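You operate a simulated robot arm through the tools that you are given. There is no shell and no other tool.

You are at the controls of a simulated two-armed robot. One attempt, no reset.

TASK
Put the bearing that says "6206 C5" from the top of the steel table on the green tray and the bearing marked "6206 C4" on the middle of the wall shelf. Put the number five disc on the red tray. Take the yellow cup on the top of the steel table and put it away on the top of the tool stand. Put the yellow marker in the red tin. Take the lid off the grease jar and lay it down on the top of the steel table. Open the weights drawer, fetch the nut from the top of the desk and set it in the inside of the weights drawer and shut the drawer again. The order is free.

Only the result counts: the job must be done as asked and must still hold three seconds after the hand-in. Knocking over, shifting, dropping, spilling or breaking anything else fails it. Lids that push on must go on centred and level and be pressed home; caps that screw on are set level and turned clockwise until they are tight.

THE ROBOT
Two 6-joint arms with two-finger grippers on one trunk, on a base that drives. Base frame: it is fixed to the floor where the robot stands at the start and does not move with it; the origin is under the middle of the robot, x ahead of it, y to its left, z up. Units: m, degrees, N and s.
The left shoulder is at the start at [0.03, 0.178, 0.888], the right one opposite. With the tool pointing down near the work surface each hand reaches from about 0.1 to 0.84 m from the robot's upright axis, wherever it stands, measured 20 degrees to its own side. Places, roughly: bearing [-0.25, 2, 0.75]; grease jar [0.5, 1.75, 0.75]; green tray (23x17 cm) [1, 1.48, 0.82]; inside of the weights drawer [-0.8, 2.5, 0.7]; middle of the wall shelf (12x15 cm) [-1.46, 1.96, 0.88]; number five disc [0.25, 2, 0.75]; nut (3x3x2 cm) [1.2, 1.7, 0.8]; red tin [0.75, 2, 0.75]; red tray (23x17 cm) [1.52, 1.54, 0.82]; top of the tool stand [0.2, -1.9, 0.8]; weights drawer [-0.8, 2.4, 0.8]; yellow cup (7x7x5 cm) [0.4, 2.1, 0.8]; yellow marker [0.5, 2, 1]. Payload 2.54 kg a hand.
Tool frame (each hand has its own): the origin (TCP) lies between the finger pads and is the grasp point; the fingertips stand 0.03 m ahead of it; z points along the fingers, y is the line along which they close. The gripper opens to 0.116 m. The gripper's body begins 0.095 m behind the TCP.
Orientation is that of the tool frame in the base frame, as a unit quaternion [x, y, z, w]. With the fingers straight down and closing along the base's y, the tool's x points along the base's -x, its y along +y and its z along -z.

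THE INTERFACE
- The arms move only by the tool arm_command. It takes "left_series", "right_series" or both (then of equal length, played together; a hand with none holds still); each is a list of rows, each a list of 7 numbers: the gripper command, from -1 (shut) to 1 (fully open), values between in proportion, then the shift along the tool's x, y, z in m, then the turn, a rotation vector about the tool's x, y, z in degrees. In form: [[hand, x, y, z, ax, ay, az], ...]. A call has 1 to 20 rows; each row shifts and turns the commanded pose from where the row before left it, along the tool's axes as they then stand. Each row takes 0.2 s and may step no farther than 0.05 m and 8.6 degrees from the row before; otherwise, or with a gripper value out of range, the whole call is refused. Where a pose cannot be reached the arm comes as near as it can. A force on the tool above 40 N (or 10 N above the force at the start of the call, whichever is more), or a blocked arm, ends the call early, and 0.2 s more pass. Each finger travels about 0.153 m/s and halts on what it meets, pressing with about 35 N; the grip force reading is that of the motor and also rises with nothing between the fingers. The clock runs only during rows and for 0.2 s after the last one: add rows that do not move to give the fingers time. The reply holds the time, the measured pose of the TCP, the force on the tool along the base axes, the opening and the grip force, in the units named above and with some noise, with the torque about the TCP (base axes, N m) and any sound that the robot's microphone picked up.
- Cameras (640 x 400 px; columns grow to the right, rows downward): "scene" is now at [0.0523, 0.0126, 1.6145]; the picture's right is [0.14, -0.99, 0.00], its down [-0.71, -0.10, -0.70] and it looks along [0.69, 0.10, -0.72] (base axes); focal length 278 px, centre (320, 200). "left" rides on the left gripper at [0.069, 0.015, -0.122] in its tool frame; the picture's right is [-0.21, 0.98, 0.00], its down [-0.83, -0.18, -0.53] and it looks along [-0.52, -0.11, 0.85] (tool axes); focal length 251 px, centre (320, 200). "right" rides on the right gripper at [0.069, -0.015, -0.122] in its tool frame; the picture's right is [0.21, 0.98, 0.00], its down [-0.83, 0.18, -0.53] and it looks along [-0.52, 0.11, 0.85] (tool axes); focal length 251 px, centre (320, 200). There is no depth. A picture from a camera that has moved, and an enlarged one, comes with that camera's place and axes in the base frame and with its lens.
- grab_frame(camera): a new picture of that camera. The clock stands still meanwhile.
- move_column(by): slides the trunk up (or, below 0, down) by that many m; the arms and the scene camera ride with it, the base frame stays. It gives what a move gives, with no picture.
- steer(legs): drives the robot by 1 to 6 legs, each [ahead, left, turn to the left] in m, m and degrees, along the robot's own axes; the way and the turn of a leg run together, so that a leg with both is an arc; at most 1.5 m and 180 degrees a leg. The arms and the cameras ride along, it lands a little off, and it stops where it bumps. It gives what a move gives.
- aim_head(pan, tilt): turns the head with the scene camera to pan (to the left, within 143 degrees either way) and tilt (down, from -29 to 69), counted from straight ahead of the robot. It gives what a move gives.
- enlarge(camera, box): a new picture of the part [left, top, right, bottom] of that camera's present view, enlarged. The clock stands still meanwhile.
- hand_in(): hands the job in; it is judged then, once.

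Nothing tells you exact positions but the pictures and the camera data. Unless the task says otherwise, let go and move clear before handing in.

The tools are called after "Call:" as a command line: name --argument value ..., lists and objects as JSON in quotes. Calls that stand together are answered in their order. arm_command: Moves the arms, as the interface text tells. Its arguments: {"type":"object","properties":{"left_series":{"type":"array"},"right_series":{"type":"array"}},"required":[]} The other tools are called the same way: move_column (by) slides the trunk up or down; steer (legs) drives the base; aim_head (pan, tilt) turns the head that bears the scene camera; grab_frame (camera) takes a picture; enlarge (camera, box) takes an enlarged picture of a part of a camera's view; hand_in () hands the job in.

At the start:

```text
clock: 0.0
left_eef_pos: [0.5099, 0.2433, 1.0181]
left_tool_rot: [0.0, 1.0, 0.0, 0.0]
left_wrist_force: [-0.3, -0.1, 0.3]
left_wrist_torque: [0.0, -0.04, 0.01]
left_finger_gap: 0.116
left_grip_force: 0.1
right_eef_pos: [0.5066, -0.2372, 1.0169]
right_tool_rot: [0.0, 1.0, 0.0, 0.0]
right_wrist_force: [0.8, 0.0, 0.1]
right_wrist_torque: [0.02, 0.04, 0.03]
right_finger_gap: 0.1161
right_grip_force: 0.1
trunk travel left (down, up): [-0.1, 0.44]
robot x, y, heading: [-0.0004, -0.0012, 0.0]
head pan, tilt: [8.3, 45.9]
```

scene: 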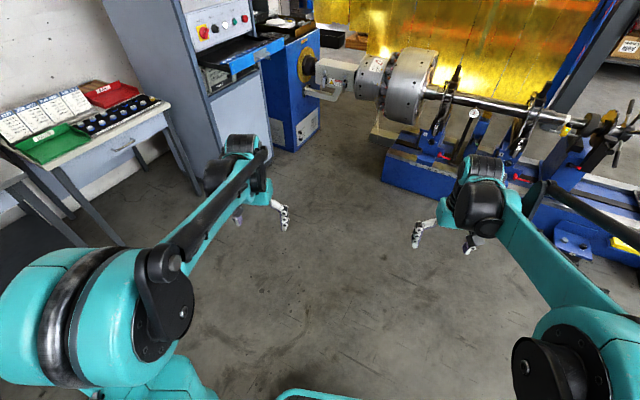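
right: 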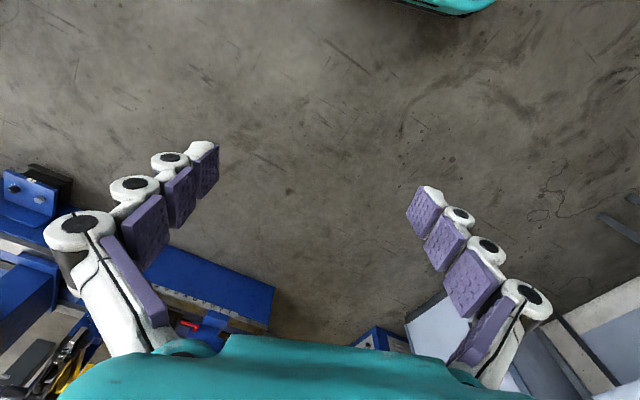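
left: 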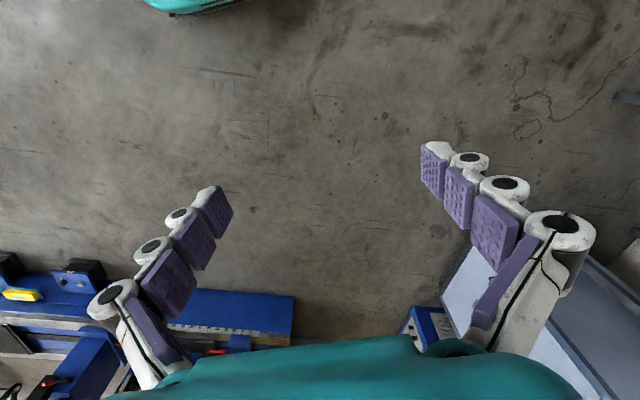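

I see the desk with trays on the left ahead; the steel table should be to the left of the robot. I look around with the head first.

Call:
aim_head --pan 90 --tilt 25

```text
clock: 1.6
left_eef_pos: [0.5101, 0.2417, 1.0185]
left_tool_rot: [0.0, 1.0, 0.0, 0.0]
left_wrist_force: [0.5, -0.2, 0.7]
left_wrist_torque: [-0.02, 0.0, 0.0]
left_finger_gap: 0.1161
left_grip_force: 0.1
right_eef_pos: [0.5077, -0.2386, 1.0153]
right_tool_rot: [0.0, 1.0, 0.0, -0.001]
right_wrist_force: [-0.9, -0.1, -0.9]
right_wrist_torque: [0.0, 0.04, 0.02]
right_finger_gap: 0.1159
right_grip_force: 0.1
trunk travel left (down, up): [-0.1, 0.44]
robot x, y, heading: [-0.0006, 0.0013, 0.1]
head pan, tilt: [90.0, 25.0]
```

The head now looks left, toward the steel table. I take a picture.

Call:
grab_frame --camera "scene"

```text
taken
camera scene: at [-0.0274, 0.093, 1.6464], right [1.0, 0.0, 0.0], down [0.0, -0.42, -0.91], along [0.0, 0.91, -0.42], focal length 278 px, centre (320, 200)
```

scene: 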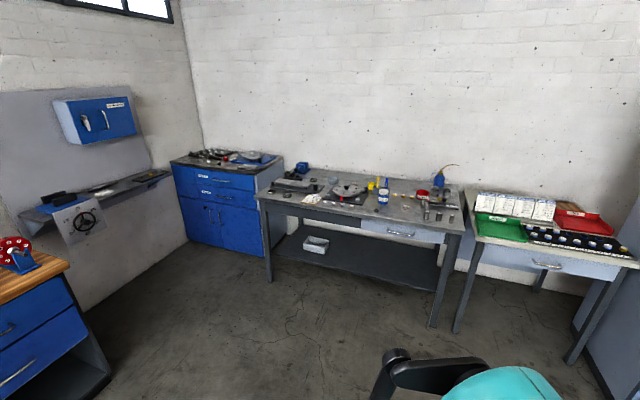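

I see the steel table in the middle, the blue drawer cabinet at its left, the wall shelf on the far left and the desk with trays on the right. I enlarge these for detail.

Call:
enlarge --camera "scene" --box '[250, 150, 470, 250]'

Call:
enlarge --camera "scene" --box '[160, 130, 300, 280]'

Call:
enlarge --camera "scene" --box '[460, 170, 640, 280]'

Call:
enlarge --camera "scene" --box '[0, 140, 180, 280]'

```text
2.91 times, centred on (360, 200) of scene
camera zoom: at [-0.0274, 0.093, 1.6464], right [1.0, 0.0, 0.0], down [0.0, -0.42, -0.91], along [0.0, 0.91, -0.42], focal length 808 px, centre (204, 200)
```

zoom: 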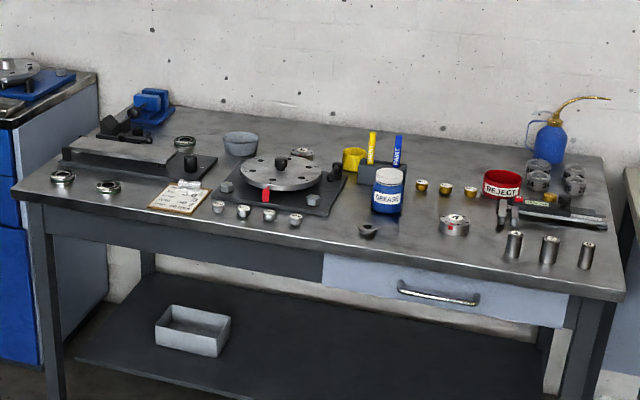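

```text
2.67 times, centred on (230, 205) of scene
camera zoom: at [-0.0274, 0.093, 1.6464], right [1.0, 0.0, 0.0], down [0.0, -0.42, -0.91], along [0.0, 0.91, -0.42], focal length 741 px, centre (560, 187)
```

zoom: 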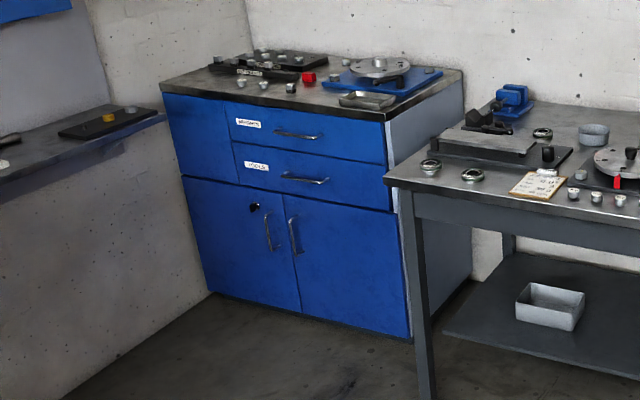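

```text
3.56 times, centred on (550, 225) of scene
camera zoom: at [-0.0274, 0.093, 1.6464], right [1.0, 0.0, 0.0], down [0.0, -0.42, -0.91], along [0.0, 0.91, -0.42], focal length 988 px, centre (-498, 111)
```

zoom: 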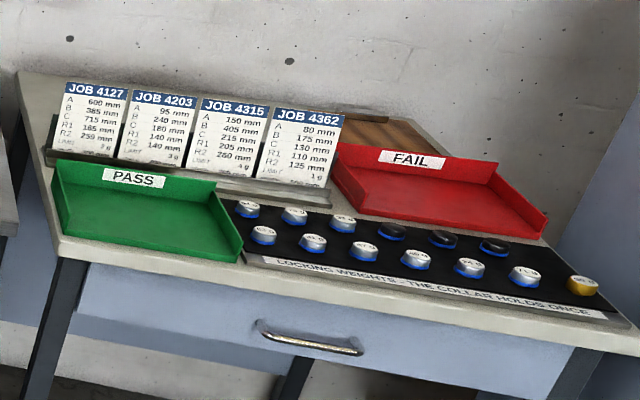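

```text
2.86 times, centred on (90, 210) of scene
camera zoom: at [-0.0274, 0.093, 1.6464], right [1.0, 0.0, 0.0], down [0.0, -0.42, -0.91], along [0.0, 0.91, -0.42], focal length 794 px, centre (977, 171)
```

zoom: 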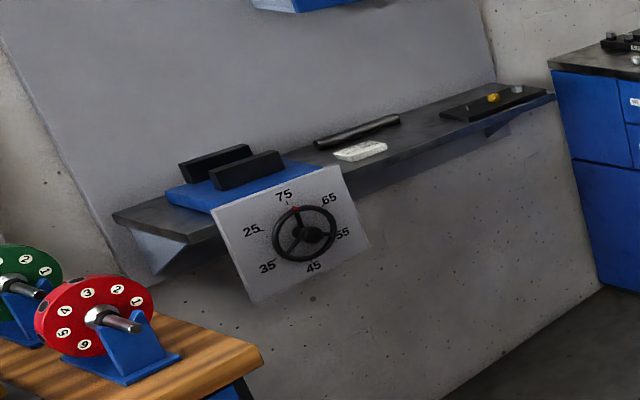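

The steel table is turned about 20° with respect to the base frame; its items are visible, but labels need a closer look. I look at the right side (tool stand) before driving.

Call:
aim_head --pan -90 --tilt 25

Call:
grab_frame --camera "scene"

Call:
aim_head --pan 140 --tilt 25

Call:
grab_frame --camera "scene"

Call:
aim_head --pan -140 --tilt 25

Call:
grab_frame --camera "scene"

```text
clock: 4.2
left_eef_pos: [0.5105, 0.2419, 1.018]
left_tool_rot: [0.0, 1.0, -0.001, 0.0]
left_wrist_force: [0.6, -0.8, 0.4]
left_wrist_torque: [0.0, 0.04, 0.0]
left_finger_gap: 0.116
left_grip_force: 0.0
right_eef_pos: [0.5066, -0.2363, 1.0157]
right_tool_rot: [-0.001, 1.0, 0.0, 0.001]
right_wrist_force: [-0.5, -0.3, 0.2]
right_wrist_torque: [0.0, 0.05, -0.01]
right_finger_gap: 0.116
right_grip_force: 0.1
trunk travel left (down, up): [-0.1, 0.44]
robot x, y, heading: [0.0014, 0.0026, 0.2]
head pan, tilt: [-90.0, 25.0]
```

```text
taken
camera scene: at [-0.0274, -0.0912, 1.6464], right [-1.0, 0.0, 0.0], down [0.0, 0.42, -0.91], along [0.0, -0.91, -0.42], focal length 278 px, centre (320, 200)
```

scene: 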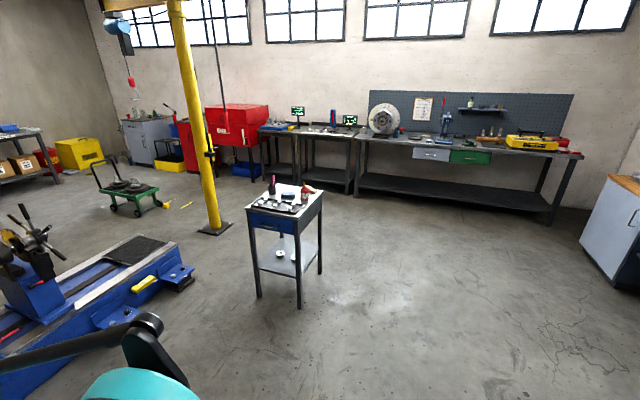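

```text
clock: 7.5
left_eef_pos: [0.5097, 0.2425, 1.0189]
left_tool_rot: [0.0, 1.0, -0.001, 0.001]
left_wrist_force: [0.0, 0.4, 0.0]
left_wrist_torque: [0.03, 0.01, 0.0]
left_finger_gap: 0.1162
left_grip_force: 0.0
right_eef_pos: [0.5073, -0.2366, 1.0149]
right_tool_rot: [0.0, 1.0, 0.0, 0.0]
right_wrist_force: [0.1, -0.4, -0.8]
right_wrist_torque: [0.0, -0.01, -0.01]
right_finger_gap: 0.1159
right_grip_force: 0.0
trunk travel left (down, up): [-0.1, 0.44]
robot x, y, heading: [-0.003, 0.0009, 0.3]
head pan, tilt: [140.0, 25.0]
```

```text
taken
camera scene: at [-0.098, 0.0601, 1.6464], right [0.64, 0.77, 0.0], down [0.32, -0.27, -0.91], along [-0.69, 0.58, -0.42], focal length 278 px, centre (320, 200)
```

scene: 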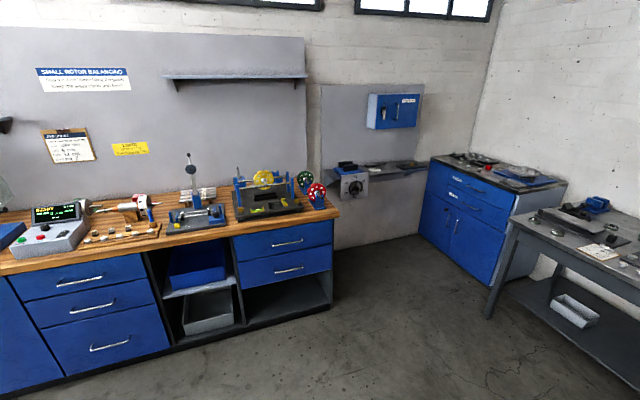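

```text
clock: 11.4
left_eef_pos: [0.5096, 0.2422, 1.0184]
left_tool_rot: [0.0, 1.0, 0.0, 0.0]
left_wrist_force: [0.0, 0.8, -0.3]
left_wrist_torque: [-0.02, -0.03, 0.03]
left_finger_gap: 0.1161
left_grip_force: 0.0
right_eef_pos: [0.507, -0.2386, 1.0162]
right_tool_rot: [0.0, 1.0, 0.0, 0.0]
right_wrist_force: [0.3, -0.3, 0.1]
right_wrist_torque: [0.01, -0.01, 0.03]
right_finger_gap: 0.1161
right_grip_force: 0.1
trunk travel left (down, up): [-0.1, 0.44]
robot x, y, heading: [0.0012, 0.0014, -0.0]
head pan, tilt: [-140.0, 25.0]
```

```text
taken
camera scene: at [-0.098, -0.0583, 1.6464], right [-0.64, 0.77, 0.0], down [0.32, 0.27, -0.91], along [-0.69, -0.58, -0.42], focal length 278 px, centre (320, 200)
```

scene: 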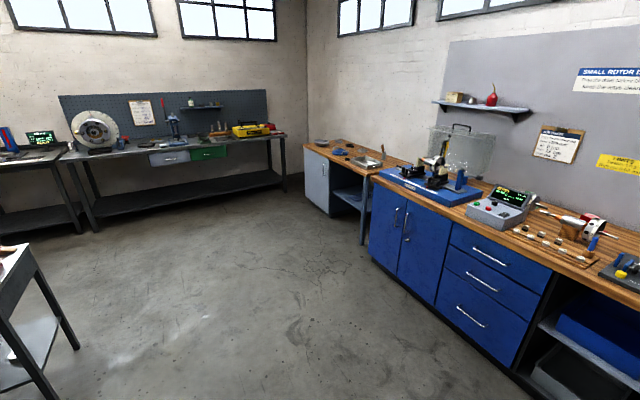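

The tool stand is the small stand with items at about [0.2,-1.9]; the wall shelf is on the far-left wall. Now I turn left and drive in front of the steel table.

Call:
steer --legs '[[0, 0, 69], [1.0, 0.45, 0]]'

Call:
aim_head --pan 0 --tilt 40

Call:
grab_frame --camera "scene"

```text
clock: 20.0
left_eef_pos: [-0.108, 1.6575, 1.0183]
left_tool_rot: [-0.567, 0.824, 0.0, 0.0]
left_wrist_force: [-0.6, 0.9, 0.1]
left_wrist_torque: [-0.03, 0.02, 0.02]
left_finger_gap: 0.1159
left_grip_force: 0.1
right_eef_pos: [0.3388, 1.4831, 1.0154]
right_tool_rot: [-0.568, 0.823, 0.001, -0.001]
right_wrist_force: [0.3, 0.0, -0.3]
right_wrist_torque: [0.01, 0.01, -0.03]
right_finger_gap: 0.116
right_grip_force: 0.1
trunk travel left (down, up): [-0.1, 0.44]
robot x, y, heading: [-0.0623, 1.0929, 69.2]
head pan, tilt: [-140.0, 25.0]
```

```text
clock: 22.2
left_eef_pos: [-0.1092, 1.6571, 1.0178]
left_tool_rot: [-0.567, 0.824, 0.0, 0.0]
left_wrist_force: [-0.8, -0.6, 0.1]
left_wrist_torque: [-0.02, -0.03, 0.03]
left_finger_gap: 0.1158
left_grip_force: 0.1
right_eef_pos: [0.3395, 1.4826, 1.0155]
right_tool_rot: [-0.567, 0.824, 0.0, 0.001]
right_wrist_force: [0.1, 0.0, -0.2]
right_wrist_torque: [0.03, 0.01, 0.0]
right_finger_gap: 0.116
right_grip_force: 0.1
trunk travel left (down, up): [-0.1, 0.44]
robot x, y, heading: [-0.0635, 1.094, 68.6]
head pan, tilt: [0.0, 40.0]
```

```text
taken
camera scene: at [-0.0413, 1.1464, 1.623], right [0.93, -0.36, 0.0], down [-0.23, -0.6, -0.77], along [0.27, 0.72, -0.64], focal length 278 px, centre (320, 200)
```

scene: 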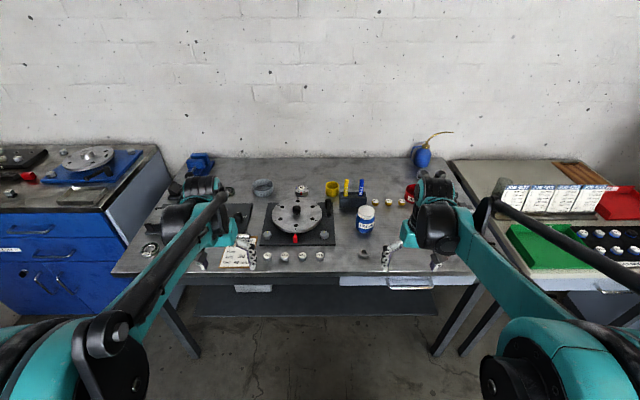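

I'm square in front of the steel table. I zoom in to read labels and locate items.

Call:
enlarge --camera "scene" --box '[240, 165, 340, 275]'

Call:
enlarge --camera "scene" --box '[330, 160, 470, 280]'

Call:
enlarge --camera "scene" --box '[110, 145, 280, 285]'

Call:
grab_frame --camera "left"

Call:
grab_frame --camera "right"

```text
3.64 times, centred on (290, 220) of scene
camera zoom: at [-0.0413, 1.1464, 1.623], right [0.93, -0.36, 0.0], down [-0.23, -0.6, -0.77], along [0.27, 0.72, -0.64], focal length 1010 px, centre (429, 127)
```

zoom: 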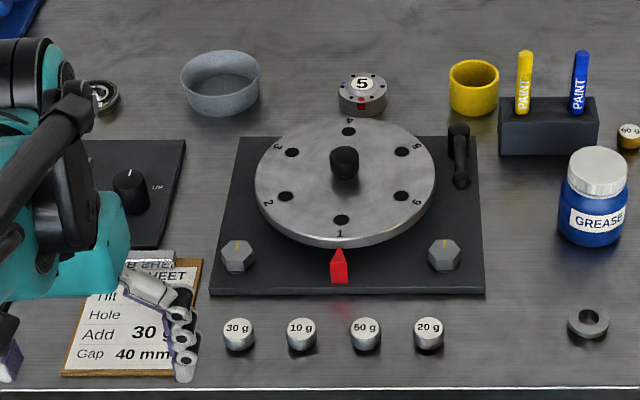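

```text
3.33 times, centred on (400, 220) of scene
camera zoom: at [-0.0413, 1.1464, 1.623], right [0.93, -0.36, 0.0], down [-0.23, -0.6, -0.77], along [0.27, 0.72, -0.64], focal length 926 px, centre (53, 133)
```

zoom: 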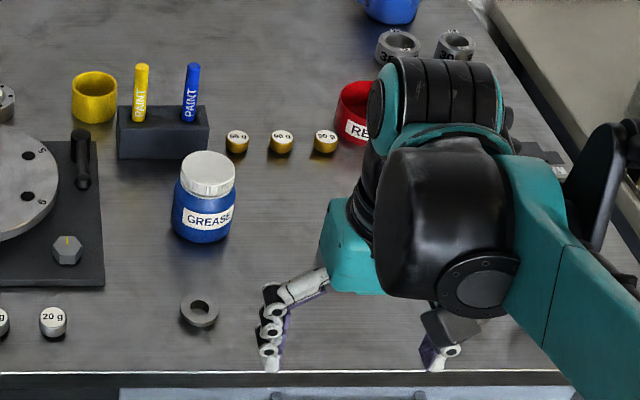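

```text
2.86 times, centred on (195, 215) of scene
camera zoom: at [-0.0413, 1.1464, 1.623], right [0.93, -0.36, 0.0], down [-0.23, -0.6, -0.77], along [0.27, 0.72, -0.64], focal length 794 px, centre (677, 157)
```

zoom: 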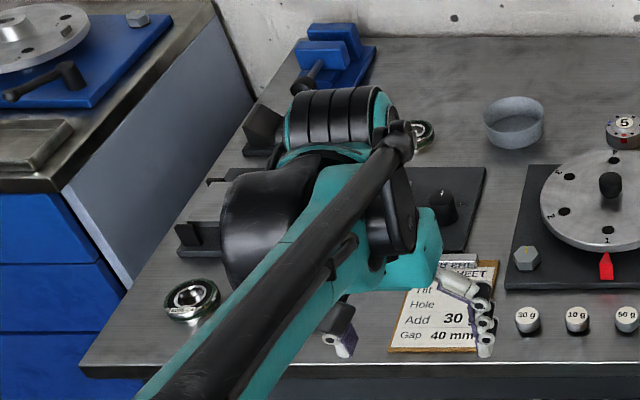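

```text
taken
camera left: at [-0.1468, 1.5963, 1.1408], right [-0.84, 0.55, 0.0], down [0.46, 0.71, 0.53], along [0.29, 0.45, -0.85], focal length 251 px, centre (320, 200)
```

left: 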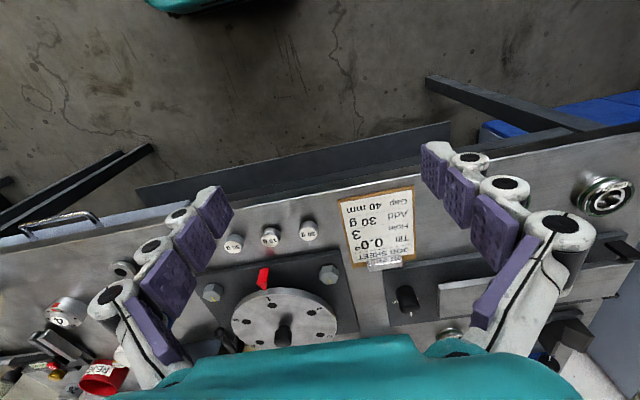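

```text
taken
camera right: at [0.3291, 1.4124, 1.137], right [-0.99, 0.15, 0.0], down [0.12, 0.84, 0.53], along [0.08, 0.53, -0.85], focal length 251 px, centre (320, 200)
```

right: 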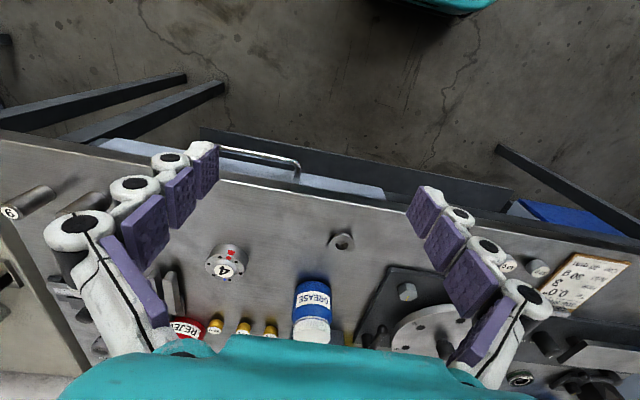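

I found the number 5 disc, yellow cup, markers, grease jar and reject tin. I look down to judge the clearance between the robot's base and the table.

Call:
aim_head --pan 0 --tilt 69

Call:
grab_frame --camera "scene"

```text
clock: 23.1
left_eef_pos: [-0.1078, 1.6567, 1.018]
left_tool_rot: [-0.567, 0.824, 0.0, -0.001]
left_wrist_force: [0.8, -0.4, -0.3]
left_wrist_torque: [-0.01, 0.03, -0.02]
left_finger_gap: 0.1158
left_grip_force: 0.0
right_eef_pos: [0.3388, 1.4817, 1.0171]
right_tool_rot: [-0.567, 0.824, 0.0, 0.0]
right_wrist_force: [-0.1, -0.2, 0.4]
right_wrist_torque: [-0.02, -0.02, -0.02]
right_finger_gap: 0.1158
right_grip_force: 0.0
trunk travel left (down, up): [-0.1, 0.44]
robot x, y, heading: [-0.0638, 1.0923, 69.1]
head pan, tilt: [0.0, 68.8]
```

```text
taken
camera scene: at [-0.0516, 1.1193, 1.587], right [0.93, -0.36, 0.0], down [-0.33, -0.87, -0.36], along [0.13, 0.34, -0.93], focal length 278 px, centre (320, 200)
```

scene: 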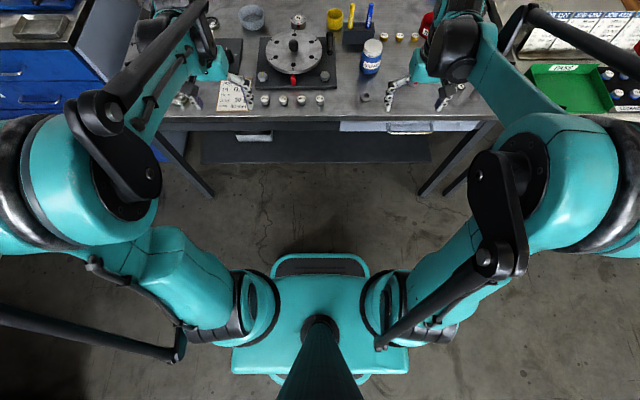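

The base front sits about 0.25 m ahead of the axis and the table edge about 0.62 m ahead, so I can move closer. I shift left and forward to inspect the bearings.

Call:
steer --legs '[[0.1, 0.25, 0]]'

Call:
grab_frame --camera "left"

Call:
aim_head --pan 20 --tilt 45

Call:
grab_frame --camera "scene"

```text
clock: 25.1
left_eef_pos: [-0.3077, 1.84, 1.0176]
left_tool_rot: [-0.567, 0.824, -0.001, 0.001]
left_wrist_force: [-0.6, 0.6, -0.7]
left_wrist_torque: [-0.02, -0.04, -0.02]
left_finger_gap: 0.1161
left_grip_force: 0.1
right_eef_pos: [0.141, 1.6645, 1.0151]
right_tool_rot: [-0.567, 0.824, -0.001, 0.001]
right_wrist_force: [-1.3, 0.1, -0.5]
right_wrist_torque: [-0.05, -0.02, -0.03]
right_finger_gap: 0.1161
right_grip_force: 0.1
trunk travel left (down, up): [-0.1, 0.44]
robot x, y, heading: [-0.2601, 1.2752, 69.3]
head pan, tilt: [0.0, 68.8]
```

```text
taken
camera left: at [-0.3453, 1.7792, 1.1404], right [-0.84, 0.55, 0.0], down [0.46, 0.71, 0.53], along [0.29, 0.45, -0.85], focal length 251 px, centre (320, 200)
```

left: 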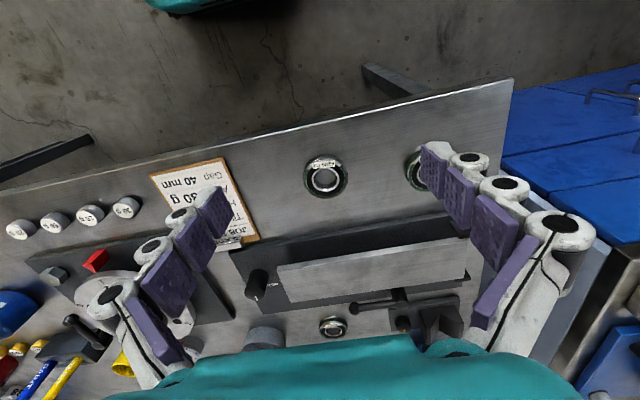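

```text
clock: 25.9
left_eef_pos: [-0.3066, 1.8399, 1.0196]
left_tool_rot: [-0.566, 0.824, 0.0, -0.001]
left_wrist_force: [-0.3, 1.3, -0.1]
left_wrist_torque: [-0.03, -0.02, -0.01]
left_finger_gap: 0.1161
left_grip_force: 0.0
right_eef_pos: [0.1413, 1.6644, 1.0162]
right_tool_rot: [-0.567, 0.824, 0.0, 0.0]
right_wrist_force: [-0.7, 0.0, 1.1]
right_wrist_torque: [0.01, 0.01, 0.01]
right_finger_gap: 0.1159
right_grip_force: 0.0
trunk travel left (down, up): [-0.1, 0.44]
robot x, y, heading: [-0.2623, 1.2764, 69.2]
head pan, tilt: [20.0, 45.0]
```

```text
taken
camera scene: at [-0.2686, 1.3305, 1.6157], right [1.0, -0.02, 0.0], down [-0.01, -0.71, -0.71], along [0.01, 0.71, -0.71], focal length 278 px, centre (320, 200)
```

scene: 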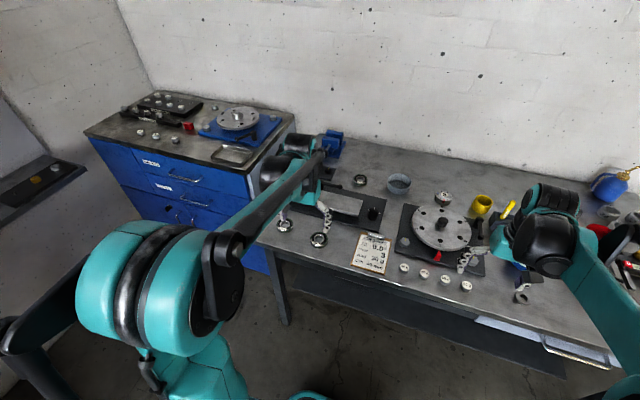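

Three bearings are in view in the left wrist picture. I enlarge them to read the marks.

Call:
enlarge --camera "left" --box '[295, 145, 355, 205]'

Call:
enlarge --camera "left" --box '[395, 140, 445, 200]'

Call:
enlarge --camera "left" --box '[310, 305, 360, 345]'

Call:
enlarge --camera "scene" --box '[345, 165, 375, 195]'

Call:
enlarge --camera "scene" --box '[265, 205, 345, 260]'

```text
6.67 times, centred on (325, 175) of left
camera zoom: at [-0.3447, 1.7786, 1.1407], right [-0.84, 0.55, 0.0], down [0.46, 0.71, 0.53], along [0.29, 0.45, -0.85], focal length 1676 px, centre (287, 367)
```

zoom: 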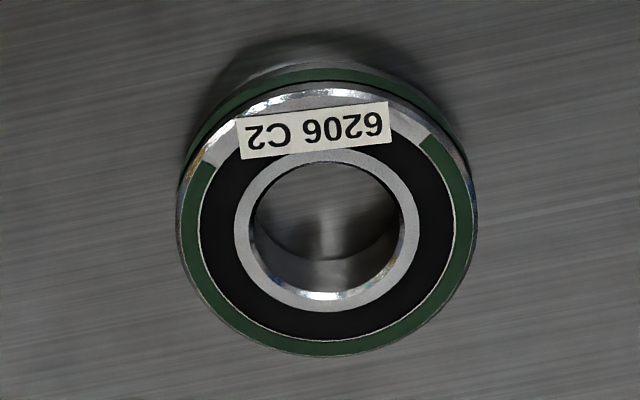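

```text
6.67 times, centred on (420, 170) of left
camera zoom: at [-0.3447, 1.7786, 1.1407], right [-0.84, 0.55, 0.0], down [0.46, 0.71, 0.53], along [0.29, 0.45, -0.85], focal length 1676 px, centre (-347, 400)
```

zoom: 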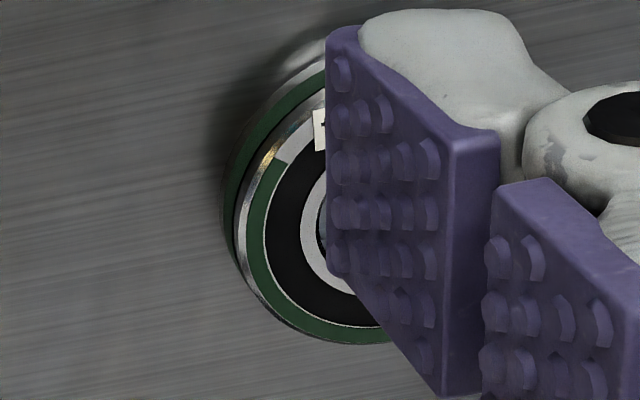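

```text
10.00 times, centred on (335, 325) of left
camera zoom: at [-0.3447, 1.7786, 1.1407], right [-0.84, 0.55, 0.0], down [0.46, 0.71, 0.53], along [0.29, 0.45, -0.85], focal length 2514 px, centre (170, -1050)
```

zoom: 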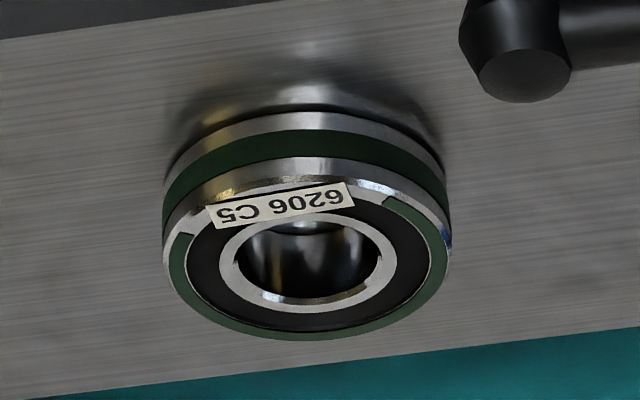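

```text
13.33 times, centred on (360, 180) of scene
camera zoom: at [-0.2686, 1.3305, 1.6157], right [1.0, -0.02, 0.0], down [-0.01, -0.71, -0.71], along [0.01, 0.71, -0.71], focal length 3703 px, centre (-213, 467)
```

zoom: 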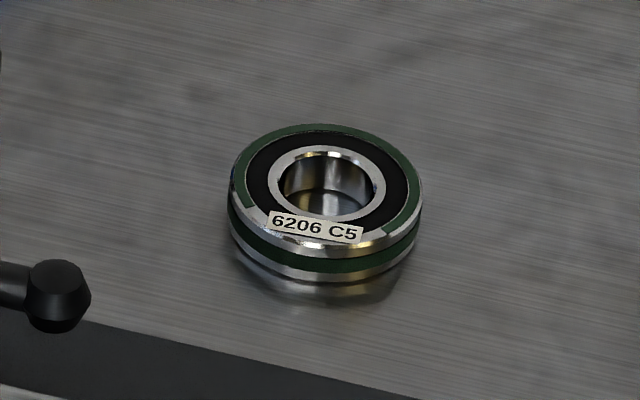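

```text
7.27 times, centred on (305, 232) of scene
camera zoom: at [-0.2686, 1.3305, 1.6157], right [1.0, -0.02, 0.0], down [-0.01, -0.71, -0.71], along [0.01, 0.71, -0.71], focal length 2020 px, centre (429, -36)
```

zoom: 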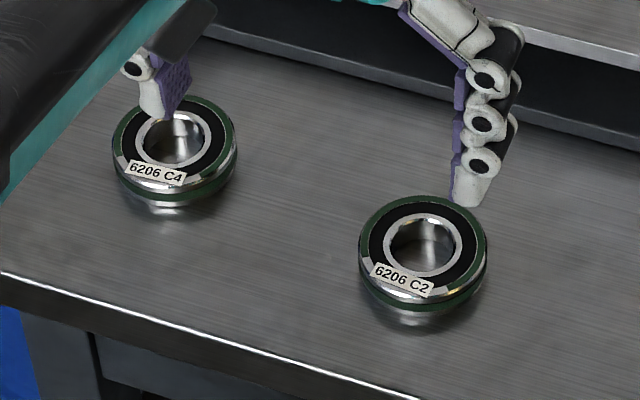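

C4 is the front-left bearing at about (-0.39, 2.00), C5 the rear one at about (-0.08, 2.24), and C2 is a decoy. First I do the local jobs (marker, lid), so I shift right 0.35 m and move closer.

Call:
steer --legs '[[0, -0.35, 0], [0.13, 0, 0]]'

Call:
aim_head --pan 0 --tilt 69

Call:
grab_frame --camera "scene"

```text
clock: 29.1
left_eef_pos: [0.0711, 1.8341, 1.0176]
left_tool_rot: [-0.566, 0.824, -0.001, -0.001]
left_wrist_force: [0.8, 0.7, -0.3]
left_wrist_torque: [-0.04, 0.01, 0.0]
left_finger_gap: 0.1161
left_grip_force: 0.0
right_eef_pos: [0.5188, 1.6591, 1.0162]
right_tool_rot: [-0.566, 0.824, 0.0, -0.001]
right_wrist_force: [-0.6, 0.3, 0.0]
right_wrist_torque: [-0.08, 0.01, 0.03]
right_finger_gap: 0.1161
right_grip_force: 0.1
trunk travel left (down, up): [-0.1, 0.44]
robot x, y, heading: [0.1124, 1.2693, 69.0]
head pan, tilt: [20.0, 45.0]
```

```text
clock: 30.0
left_eef_pos: [0.0694, 1.833, 1.017]
left_tool_rot: [-0.567, 0.824, 0.0, 0.0]
left_wrist_force: [-0.5, 1.0, 0.0]
left_wrist_torque: [0.02, 0.0, -0.01]
left_finger_gap: 0.1159
left_grip_force: 0.0
right_eef_pos: [0.5174, 1.6577, 1.0158]
right_tool_rot: [-0.566, 0.824, 0.0, 0.0]
right_wrist_force: [-0.1, 0.0, 0.1]
right_wrist_torque: [0.0, -0.02, -0.02]
right_finger_gap: 0.1159
right_grip_force: 0.1
trunk travel left (down, up): [-0.1, 0.44]
robot x, y, heading: [0.1138, 1.2659, 69.1]
head pan, tilt: [0.0, 68.8]
```

```text
taken
camera scene: at [0.1249, 1.2959, 1.587], right [0.93, -0.36, 0.0], down [-0.33, -0.87, -0.36], along [0.13, 0.34, -0.93], focal length 278 px, centre (320, 200)
```

scene: 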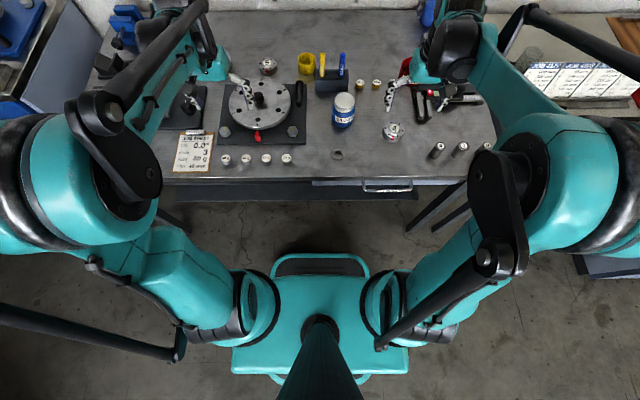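

The table edge is about 0.39 m ahead with the base bumper at most 0.25 m ahead. I move another 0.06 m closer, then view the work area.

Call:
steer --legs '[[0.06, 0, 0]]'

Call:
aim_head --pan 0 --tilt 50

Call:
grab_frame --camera "scene"

Call:
grab_frame --camera "right"

Call:
grab_frame --camera "left"

```text
clock: 30.9
left_eef_pos: [0.0921, 1.8912, 1.0178]
left_tool_rot: [-0.566, 0.824, -0.001, -0.001]
left_wrist_force: [0.6, 1.7, -0.5]
left_wrist_torque: [-0.07, -0.02, 0.0]
left_finger_gap: 0.116
left_grip_force: 0.1
right_eef_pos: [0.5398, 1.7159, 1.0165]
right_tool_rot: [-0.567, 0.824, 0.0, -0.001]
right_wrist_force: [0.4, 0.9, -1.1]
right_wrist_torque: [-0.04, 0.02, -0.01]
right_finger_gap: 0.1163
right_grip_force: 0.1
trunk travel left (down, up): [-0.1, 0.44]
robot x, y, heading: [0.1311, 1.3254, 68.9]
head pan, tilt: [0.0, 68.8]
```

```text
clock: 31.8
left_eef_pos: [0.0911, 1.8889, 1.0183]
left_tool_rot: [-0.566, 0.824, 0.001, 0.001]
left_wrist_force: [-0.6, -0.4, 0.2]
left_wrist_torque: [-0.01, 0.02, -0.04]
left_finger_gap: 0.116
left_grip_force: 0.0
right_eef_pos: [0.5378, 1.7135, 1.0149]
right_tool_rot: [-0.567, 0.824, -0.001, 0.0]
right_wrist_force: [-0.6, 1.1, 0.5]
right_wrist_torque: [0.01, -0.03, -0.01]
right_finger_gap: 0.1159
right_grip_force: 0.1
trunk travel left (down, up): [-0.1, 0.44]
robot x, y, heading: [0.1351, 1.3281, 69.3]
head pan, tilt: [0.0, 50.0]
```

```text
taken
camera scene: at [0.1541, 1.3719, 1.6088], right [0.93, -0.36, 0.0], down [-0.28, -0.72, -0.64], along [0.23, 0.6, -0.77], focal length 278 px, centre (320, 200)
```

scene: 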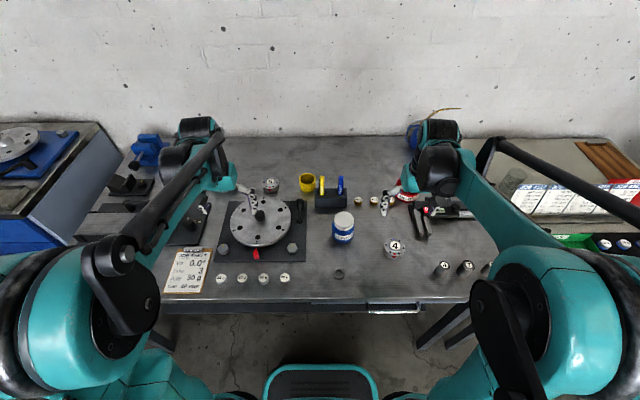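

```text
taken
camera right: at [0.5281, 1.6446, 1.1369], right [-0.99, 0.15, 0.0], down [0.13, 0.84, 0.53], along [0.08, 0.53, -0.85], focal length 251 px, centre (320, 200)
```

right: 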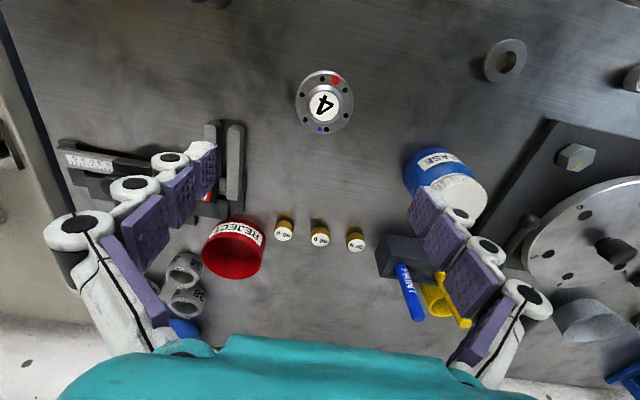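

```text
taken
camera left: at [0.0525, 1.8296, 1.1407], right [-0.83, 0.55, 0.0], down [0.47, 0.71, 0.53], along [0.29, 0.45, -0.85], focal length 251 px, centre (320, 200)
```

left: 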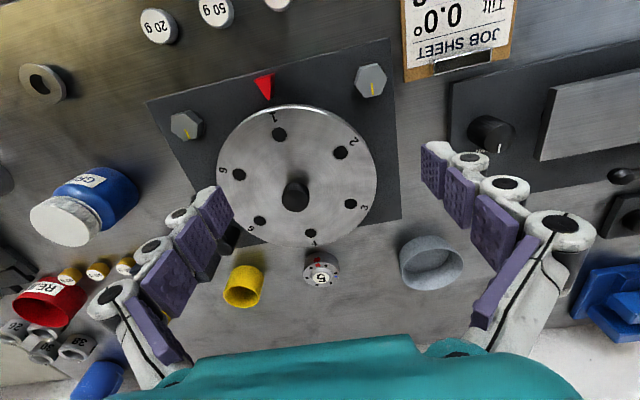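

Good views from both wrist cameras. I zoom in the scene camera to measure the marker, jar, cup, tin and disc precisely.

Call:
enlarge --camera "scene" --box '[290, 160, 370, 260]'

Call:
enlarge --camera "scene" --box '[370, 150, 450, 220]'

Call:
enlarge --camera "right" --box '[360, 130, 520, 330]'

Call:
enlarge --camera "right" --box '[150, 180, 310, 330]'

```text
4.00 times, centred on (330, 210) of scene
camera zoom: at [0.1541, 1.3719, 1.6088], right [0.93, -0.36, 0.0], down [-0.28, -0.72, -0.64], along [0.23, 0.6, -0.77], focal length 1111 px, centre (280, 160)
```

zoom: 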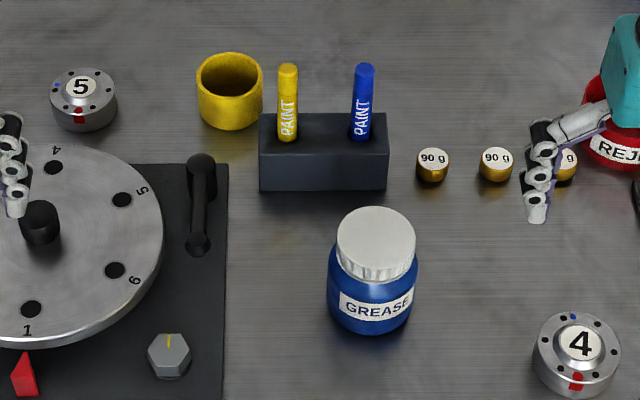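

```text
5.71 times, centred on (410, 185) of scene
camera zoom: at [0.1541, 1.3719, 1.6088], right [0.93, -0.36, 0.0], down [-0.28, -0.72, -0.64], along [0.23, 0.6, -0.77], focal length 1587 px, centre (-194, 286)
```

zoom: 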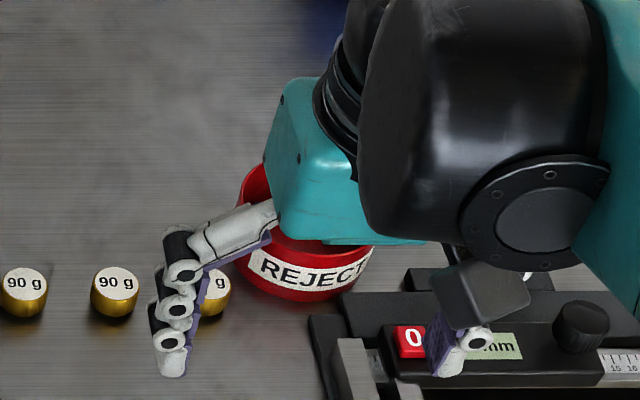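

```text
2.00 times, centred on (440, 230) of right
camera zoom: at [0.5281, 1.6446, 1.1369], right [-0.99, 0.15, 0.0], down [0.13, 0.84, 0.53], along [0.08, 0.53, -0.85], focal length 503 px, centre (80, 140)
```

zoom: 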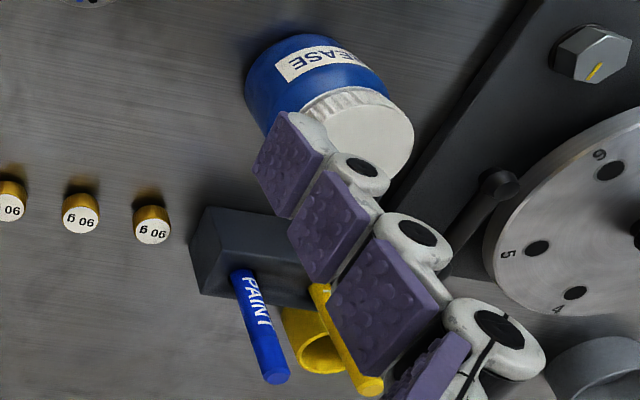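

```text
2.67 times, centred on (230, 255) of right
camera zoom: at [0.5281, 1.6446, 1.1369], right [-0.99, 0.15, 0.0], down [0.13, 0.84, 0.53], along [0.08, 0.53, -0.85], focal length 670 px, centre (560, 53)
```

zoom: 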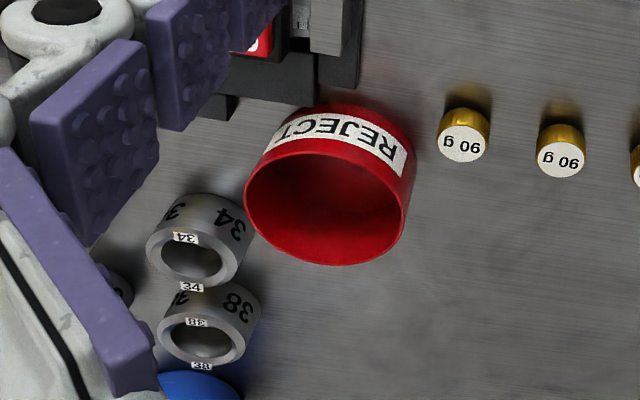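

I've located: yellow marker top ≈ z 0.94, jar lid top ≈ 0.905, red tin right-behind. I bring the right hand above the yellow marker with a partly closed gripper, then check by camera.

Call:
arm_command --right_series '[[0.6, -0.0296, 0.0328, 0, 0, 0, 0], [0.2, -0.0296, 0.0328, 0, 0, 0, 0], [0, -0.0296, 0.0328, 0, 0, 0, 0], [-0.1, -0.0296, 0.0328, 0, 0, 0, 0], [-0.1, -0.0296, 0.0328, 0, 0, 0, 0], [-0.1, -0.0296, 0.0328, 0, 0, 0, 0], [-0.1, -0.0296, 0.0328, 0, 0, 0, 0]]'

Call:
grab_frame --camera "right"

Call:
grab_frame --camera "scene"

Call:
grab_frame --camera "left"

```text
clock: 33.4
left_eef_pos: [0.0907, 1.8922, 1.0168]
left_tool_rot: [-0.567, 0.824, 0.0, 0.0]
left_wrist_force: [0.5, 0.2, 0.5]
left_wrist_torque: [0.0, -0.02, -0.03]
left_finger_gap: 0.1161
left_grip_force: 0.0
right_eef_pos: [0.3989, 1.9926, 1.015]
right_tool_rot: [-0.566, 0.825, -0.001, 0.0]
right_wrist_force: [-0.4, -0.2, 0.0]
right_wrist_torque: [-0.04, 0.01, 0.04]
right_finger_gap: 0.0522
right_grip_force: 0.2
trunk travel left (down, up): [-0.1, 0.44]
robot x, y, heading: [0.1361, 1.3274, 68.9]
head pan, tilt: [0.0, 50.0]
```

```text
taken
camera right: at [0.3886, 1.9229, 1.1361], right [-0.99, 0.15, 0.0], down [0.13, 0.84, 0.53], along [0.08, 0.53, -0.85], focal length 251 px, centre (320, 200)
```

right: 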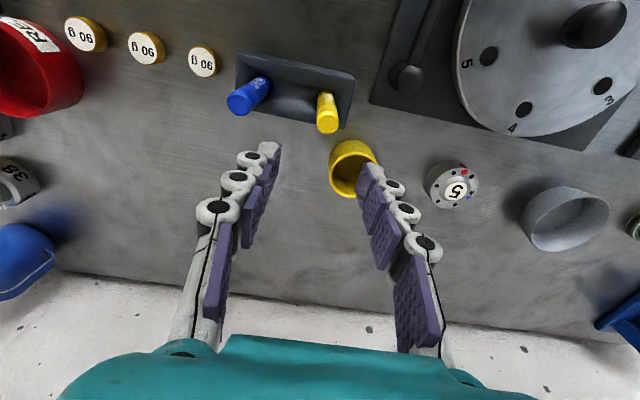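

```text
taken
camera scene: at [0.1536, 1.3736, 1.6088], right [0.93, -0.36, 0.0], down [-0.27, -0.72, -0.64], along [0.23, 0.6, -0.77], focal length 278 px, centre (320, 200)
```

scene: 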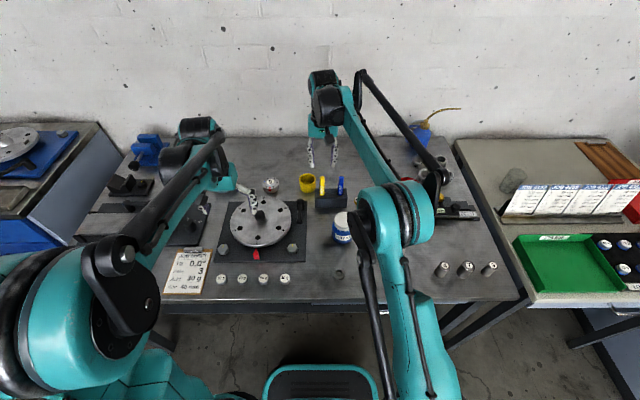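

```text
taken
camera left: at [0.0523, 1.8309, 1.14], right [-0.83, 0.55, 0.0], down [0.47, 0.71, 0.53], along [0.29, 0.44, -0.85], focal length 251 px, centre (320, 200)
```

left: 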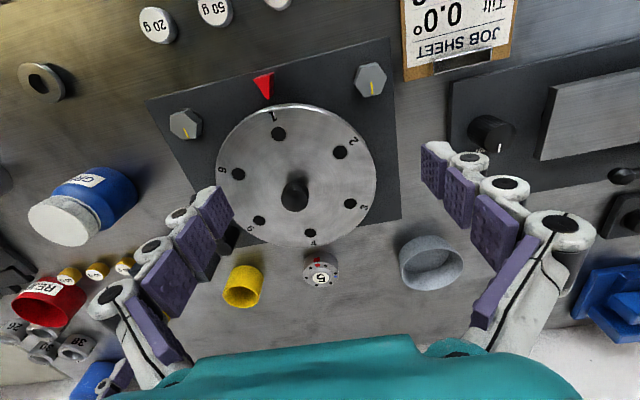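

The marker sits nearly below the hand (about 2 cm nearer to the robot). I shift, descend and grip it.

Call:
arm_command --right_series '[[-0.1, 0.0185, 0, 0, 0, 0, 0], [-0.1, 0, 0, 0.04, 0, 0, 0], [-0.1, 0, 0, 0.04, 0, 0, 0], [-0.1, 0, 0, 0.028, 0, 0, 0], [-0.1, 0, 0, 0, 0, 0, 0]]'

Call:
grab_frame --camera "right"

Call:
enlarge --camera "scene" --box '[280, 140, 380, 230]'

```text
clock: 34.6
left_eef_pos: [0.0903, 1.8899, 1.0174]
left_tool_rot: [-0.566, 0.825, 0.0, 0.001]
left_wrist_force: [-0.1, 0.2, 0.6]
left_wrist_torque: [0.02, -0.01, 0.0]
left_finger_gap: 0.1162
left_grip_force: 0.0
right_eef_pos: [0.3901, 1.973, 0.9079]
right_tool_rot: [-0.566, 0.824, 0.0, 0.001]
right_wrist_force: [0.0, -0.7, 1.0]
right_wrist_torque: [0.02, -0.03, -0.02]
right_finger_gap: 0.052
right_grip_force: 0.0
trunk travel left (down, up): [-0.1, 0.44]
robot x, y, heading: [0.1351, 1.3294, 68.9]
head pan, tilt: [0.0, 50.0]
```

```text
taken
camera right: at [0.3805, 1.9028, 1.0293], right [-0.99, 0.15, 0.0], down [0.13, 0.84, 0.53], along [0.08, 0.53, -0.85], focal length 251 px, centre (320, 200)
```

right: 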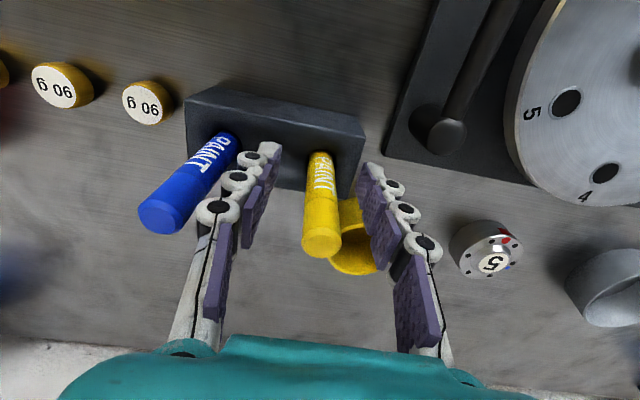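

```text
4.44 times, centred on (330, 185) of scene
camera zoom: at [0.1538, 1.3715, 1.6089], right [0.93, -0.36, 0.0], down [-0.27, -0.72, -0.64], along [0.23, 0.6, -0.77], focal length 1234 px, centre (276, 267)
```

zoom: 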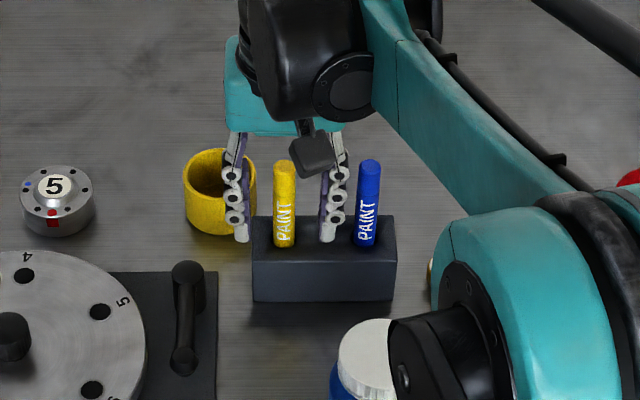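

The fingers straddle the yellow marker well. I close and lift.

Call:
arm_command --right_series '[[-1, 0, 0, 0, 0, 0, 0], [-1, 0, 0, 0, 0, 0, 0], [-1, 0, 0, 0, 0, 0, 0], [-1, 0, 0, -0.02, 0, 0, 0], [-1, 0, 0, -0.03, 0, 0, 0], [-1, 0, 0, -0.04, 0, 0, 0], [-1, 0, 0, -0.04, 0, 0, 0]]'

Call:
grab_frame --camera "right"

Call:
enlarge --camera "scene" --box '[280, 100, 400, 230]'

```text
clock: 36.2
left_eef_pos: [0.0903, 1.8892, 1.0182]
left_tool_rot: [-0.567, 0.824, 0.0, 0.0]
left_wrist_force: [0.1, -0.4, 0.0]
left_wrist_torque: [0.0, -0.03, 0.01]
left_finger_gap: 0.116
left_grip_force: 0.0
right_eef_pos: [0.3921, 1.9724, 1.0384]
right_tool_rot: [-0.567, 0.824, 0.0, 0.0]
right_wrist_force: [0.1, -1.1, -1.0]
right_wrist_torque: [0.05, 0.01, -0.02]
right_finger_gap: 0.0152
right_grip_force: 34.6
trunk travel left (down, up): [-0.1, 0.44]
robot x, y, heading: [0.1326, 1.3298, 68.9]
head pan, tilt: [0.0, 50.0]
```

```text
taken
camera right: at [0.3816, 1.9027, 1.1601], right [-0.99, 0.15, 0.0], down [0.13, 0.84, 0.53], along [0.08, 0.53, -0.85], focal length 251 px, centre (320, 200)
```

right: 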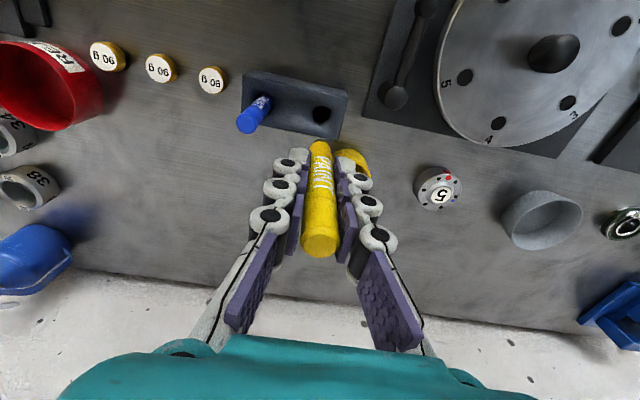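

```text
3.08 times, centred on (340, 165) of scene
camera zoom: at [0.1538, 1.3715, 1.6089], right [0.93, -0.36, 0.0], down [-0.27, -0.72, -0.64], along [0.23, 0.6, -0.77], focal length 855 px, centre (258, 308)
```

zoom: 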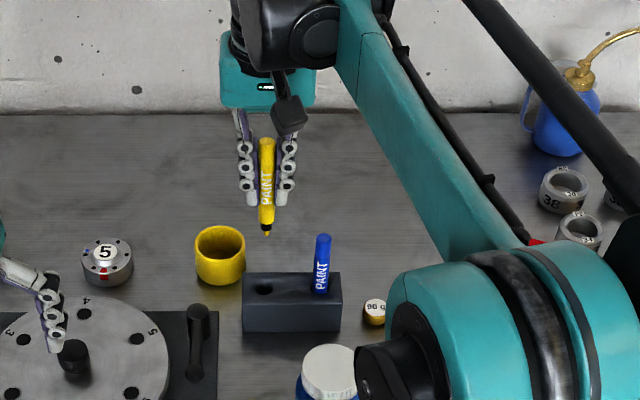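

The marker is held securely (tip ~8 cm below the grasp point). I raise it clear of the blue marker and carry it toward the red tin.

Call:
arm_command --right_series '[[-1, 0, 0, -0.045, 0, 0, 0], [-1, -0.003, -0.04, 0, 0, 0, 0], [-1, -0.003, -0.04, 0, 0, 0, 0], [-1, -0.003, -0.04, 0, 0, 0, 0], [-1, -0.003, -0.04, 0, 0, 0, 0], [-1, -0.003, -0.04, 0, 0, 0, 0], [-1, -0.003, -0.04, 0, 0, 0, 0], [-1, -0.003, -0.04, 0, 0, 0, 0]]'

Call:
grab_frame --camera "right"

Call:
enlarge --camera "scene" --box '[340, 100, 480, 230]'

```text
clock: 38.0
left_eef_pos: [0.0925, 1.8897, 1.018]
left_tool_rot: [-0.567, 0.824, 0.0, -0.001]
left_wrist_force: [-0.9, 0.7, -0.3]
left_wrist_torque: [-0.01, 0.02, 0.0]
left_finger_gap: 0.1156
left_grip_force: 0.1
right_eef_pos: [0.6636, 1.8916, 1.0823]
right_tool_rot: [-0.565, 0.825, 0.001, 0.0]
right_wrist_force: [0.5, -0.1, 0.3]
right_wrist_torque: [0.01, 0.04, 0.0]
right_finger_gap: 0.0148
right_grip_force: 35.2
trunk travel left (down, up): [-0.1, 0.44]
robot x, y, heading: [0.1351, 1.3257, 69.3]
head pan, tilt: [0.0, 50.0]
```

```text
taken
camera right: at [0.6523, 1.8212, 1.2037], right [-0.99, 0.15, 0.0], down [0.13, 0.84, 0.53], along [0.08, 0.53, -0.85], focal length 251 px, centre (320, 200)
```

right: 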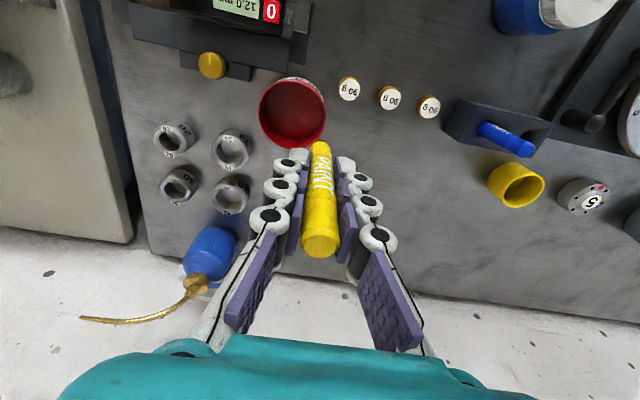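

```text
3.08 times, centred on (410, 165) of scene
camera zoom: at [0.1555, 1.3716, 1.6088], right [0.93, -0.36, 0.0], down [-0.28, -0.72, -0.64], along [0.23, 0.6, -0.77], focal length 855 px, centre (43, 308)
```

zoom: 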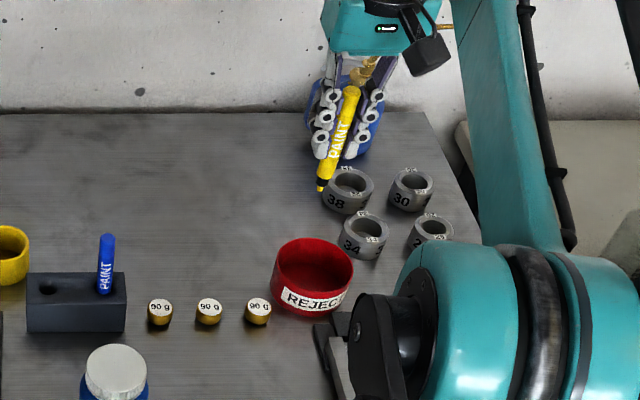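

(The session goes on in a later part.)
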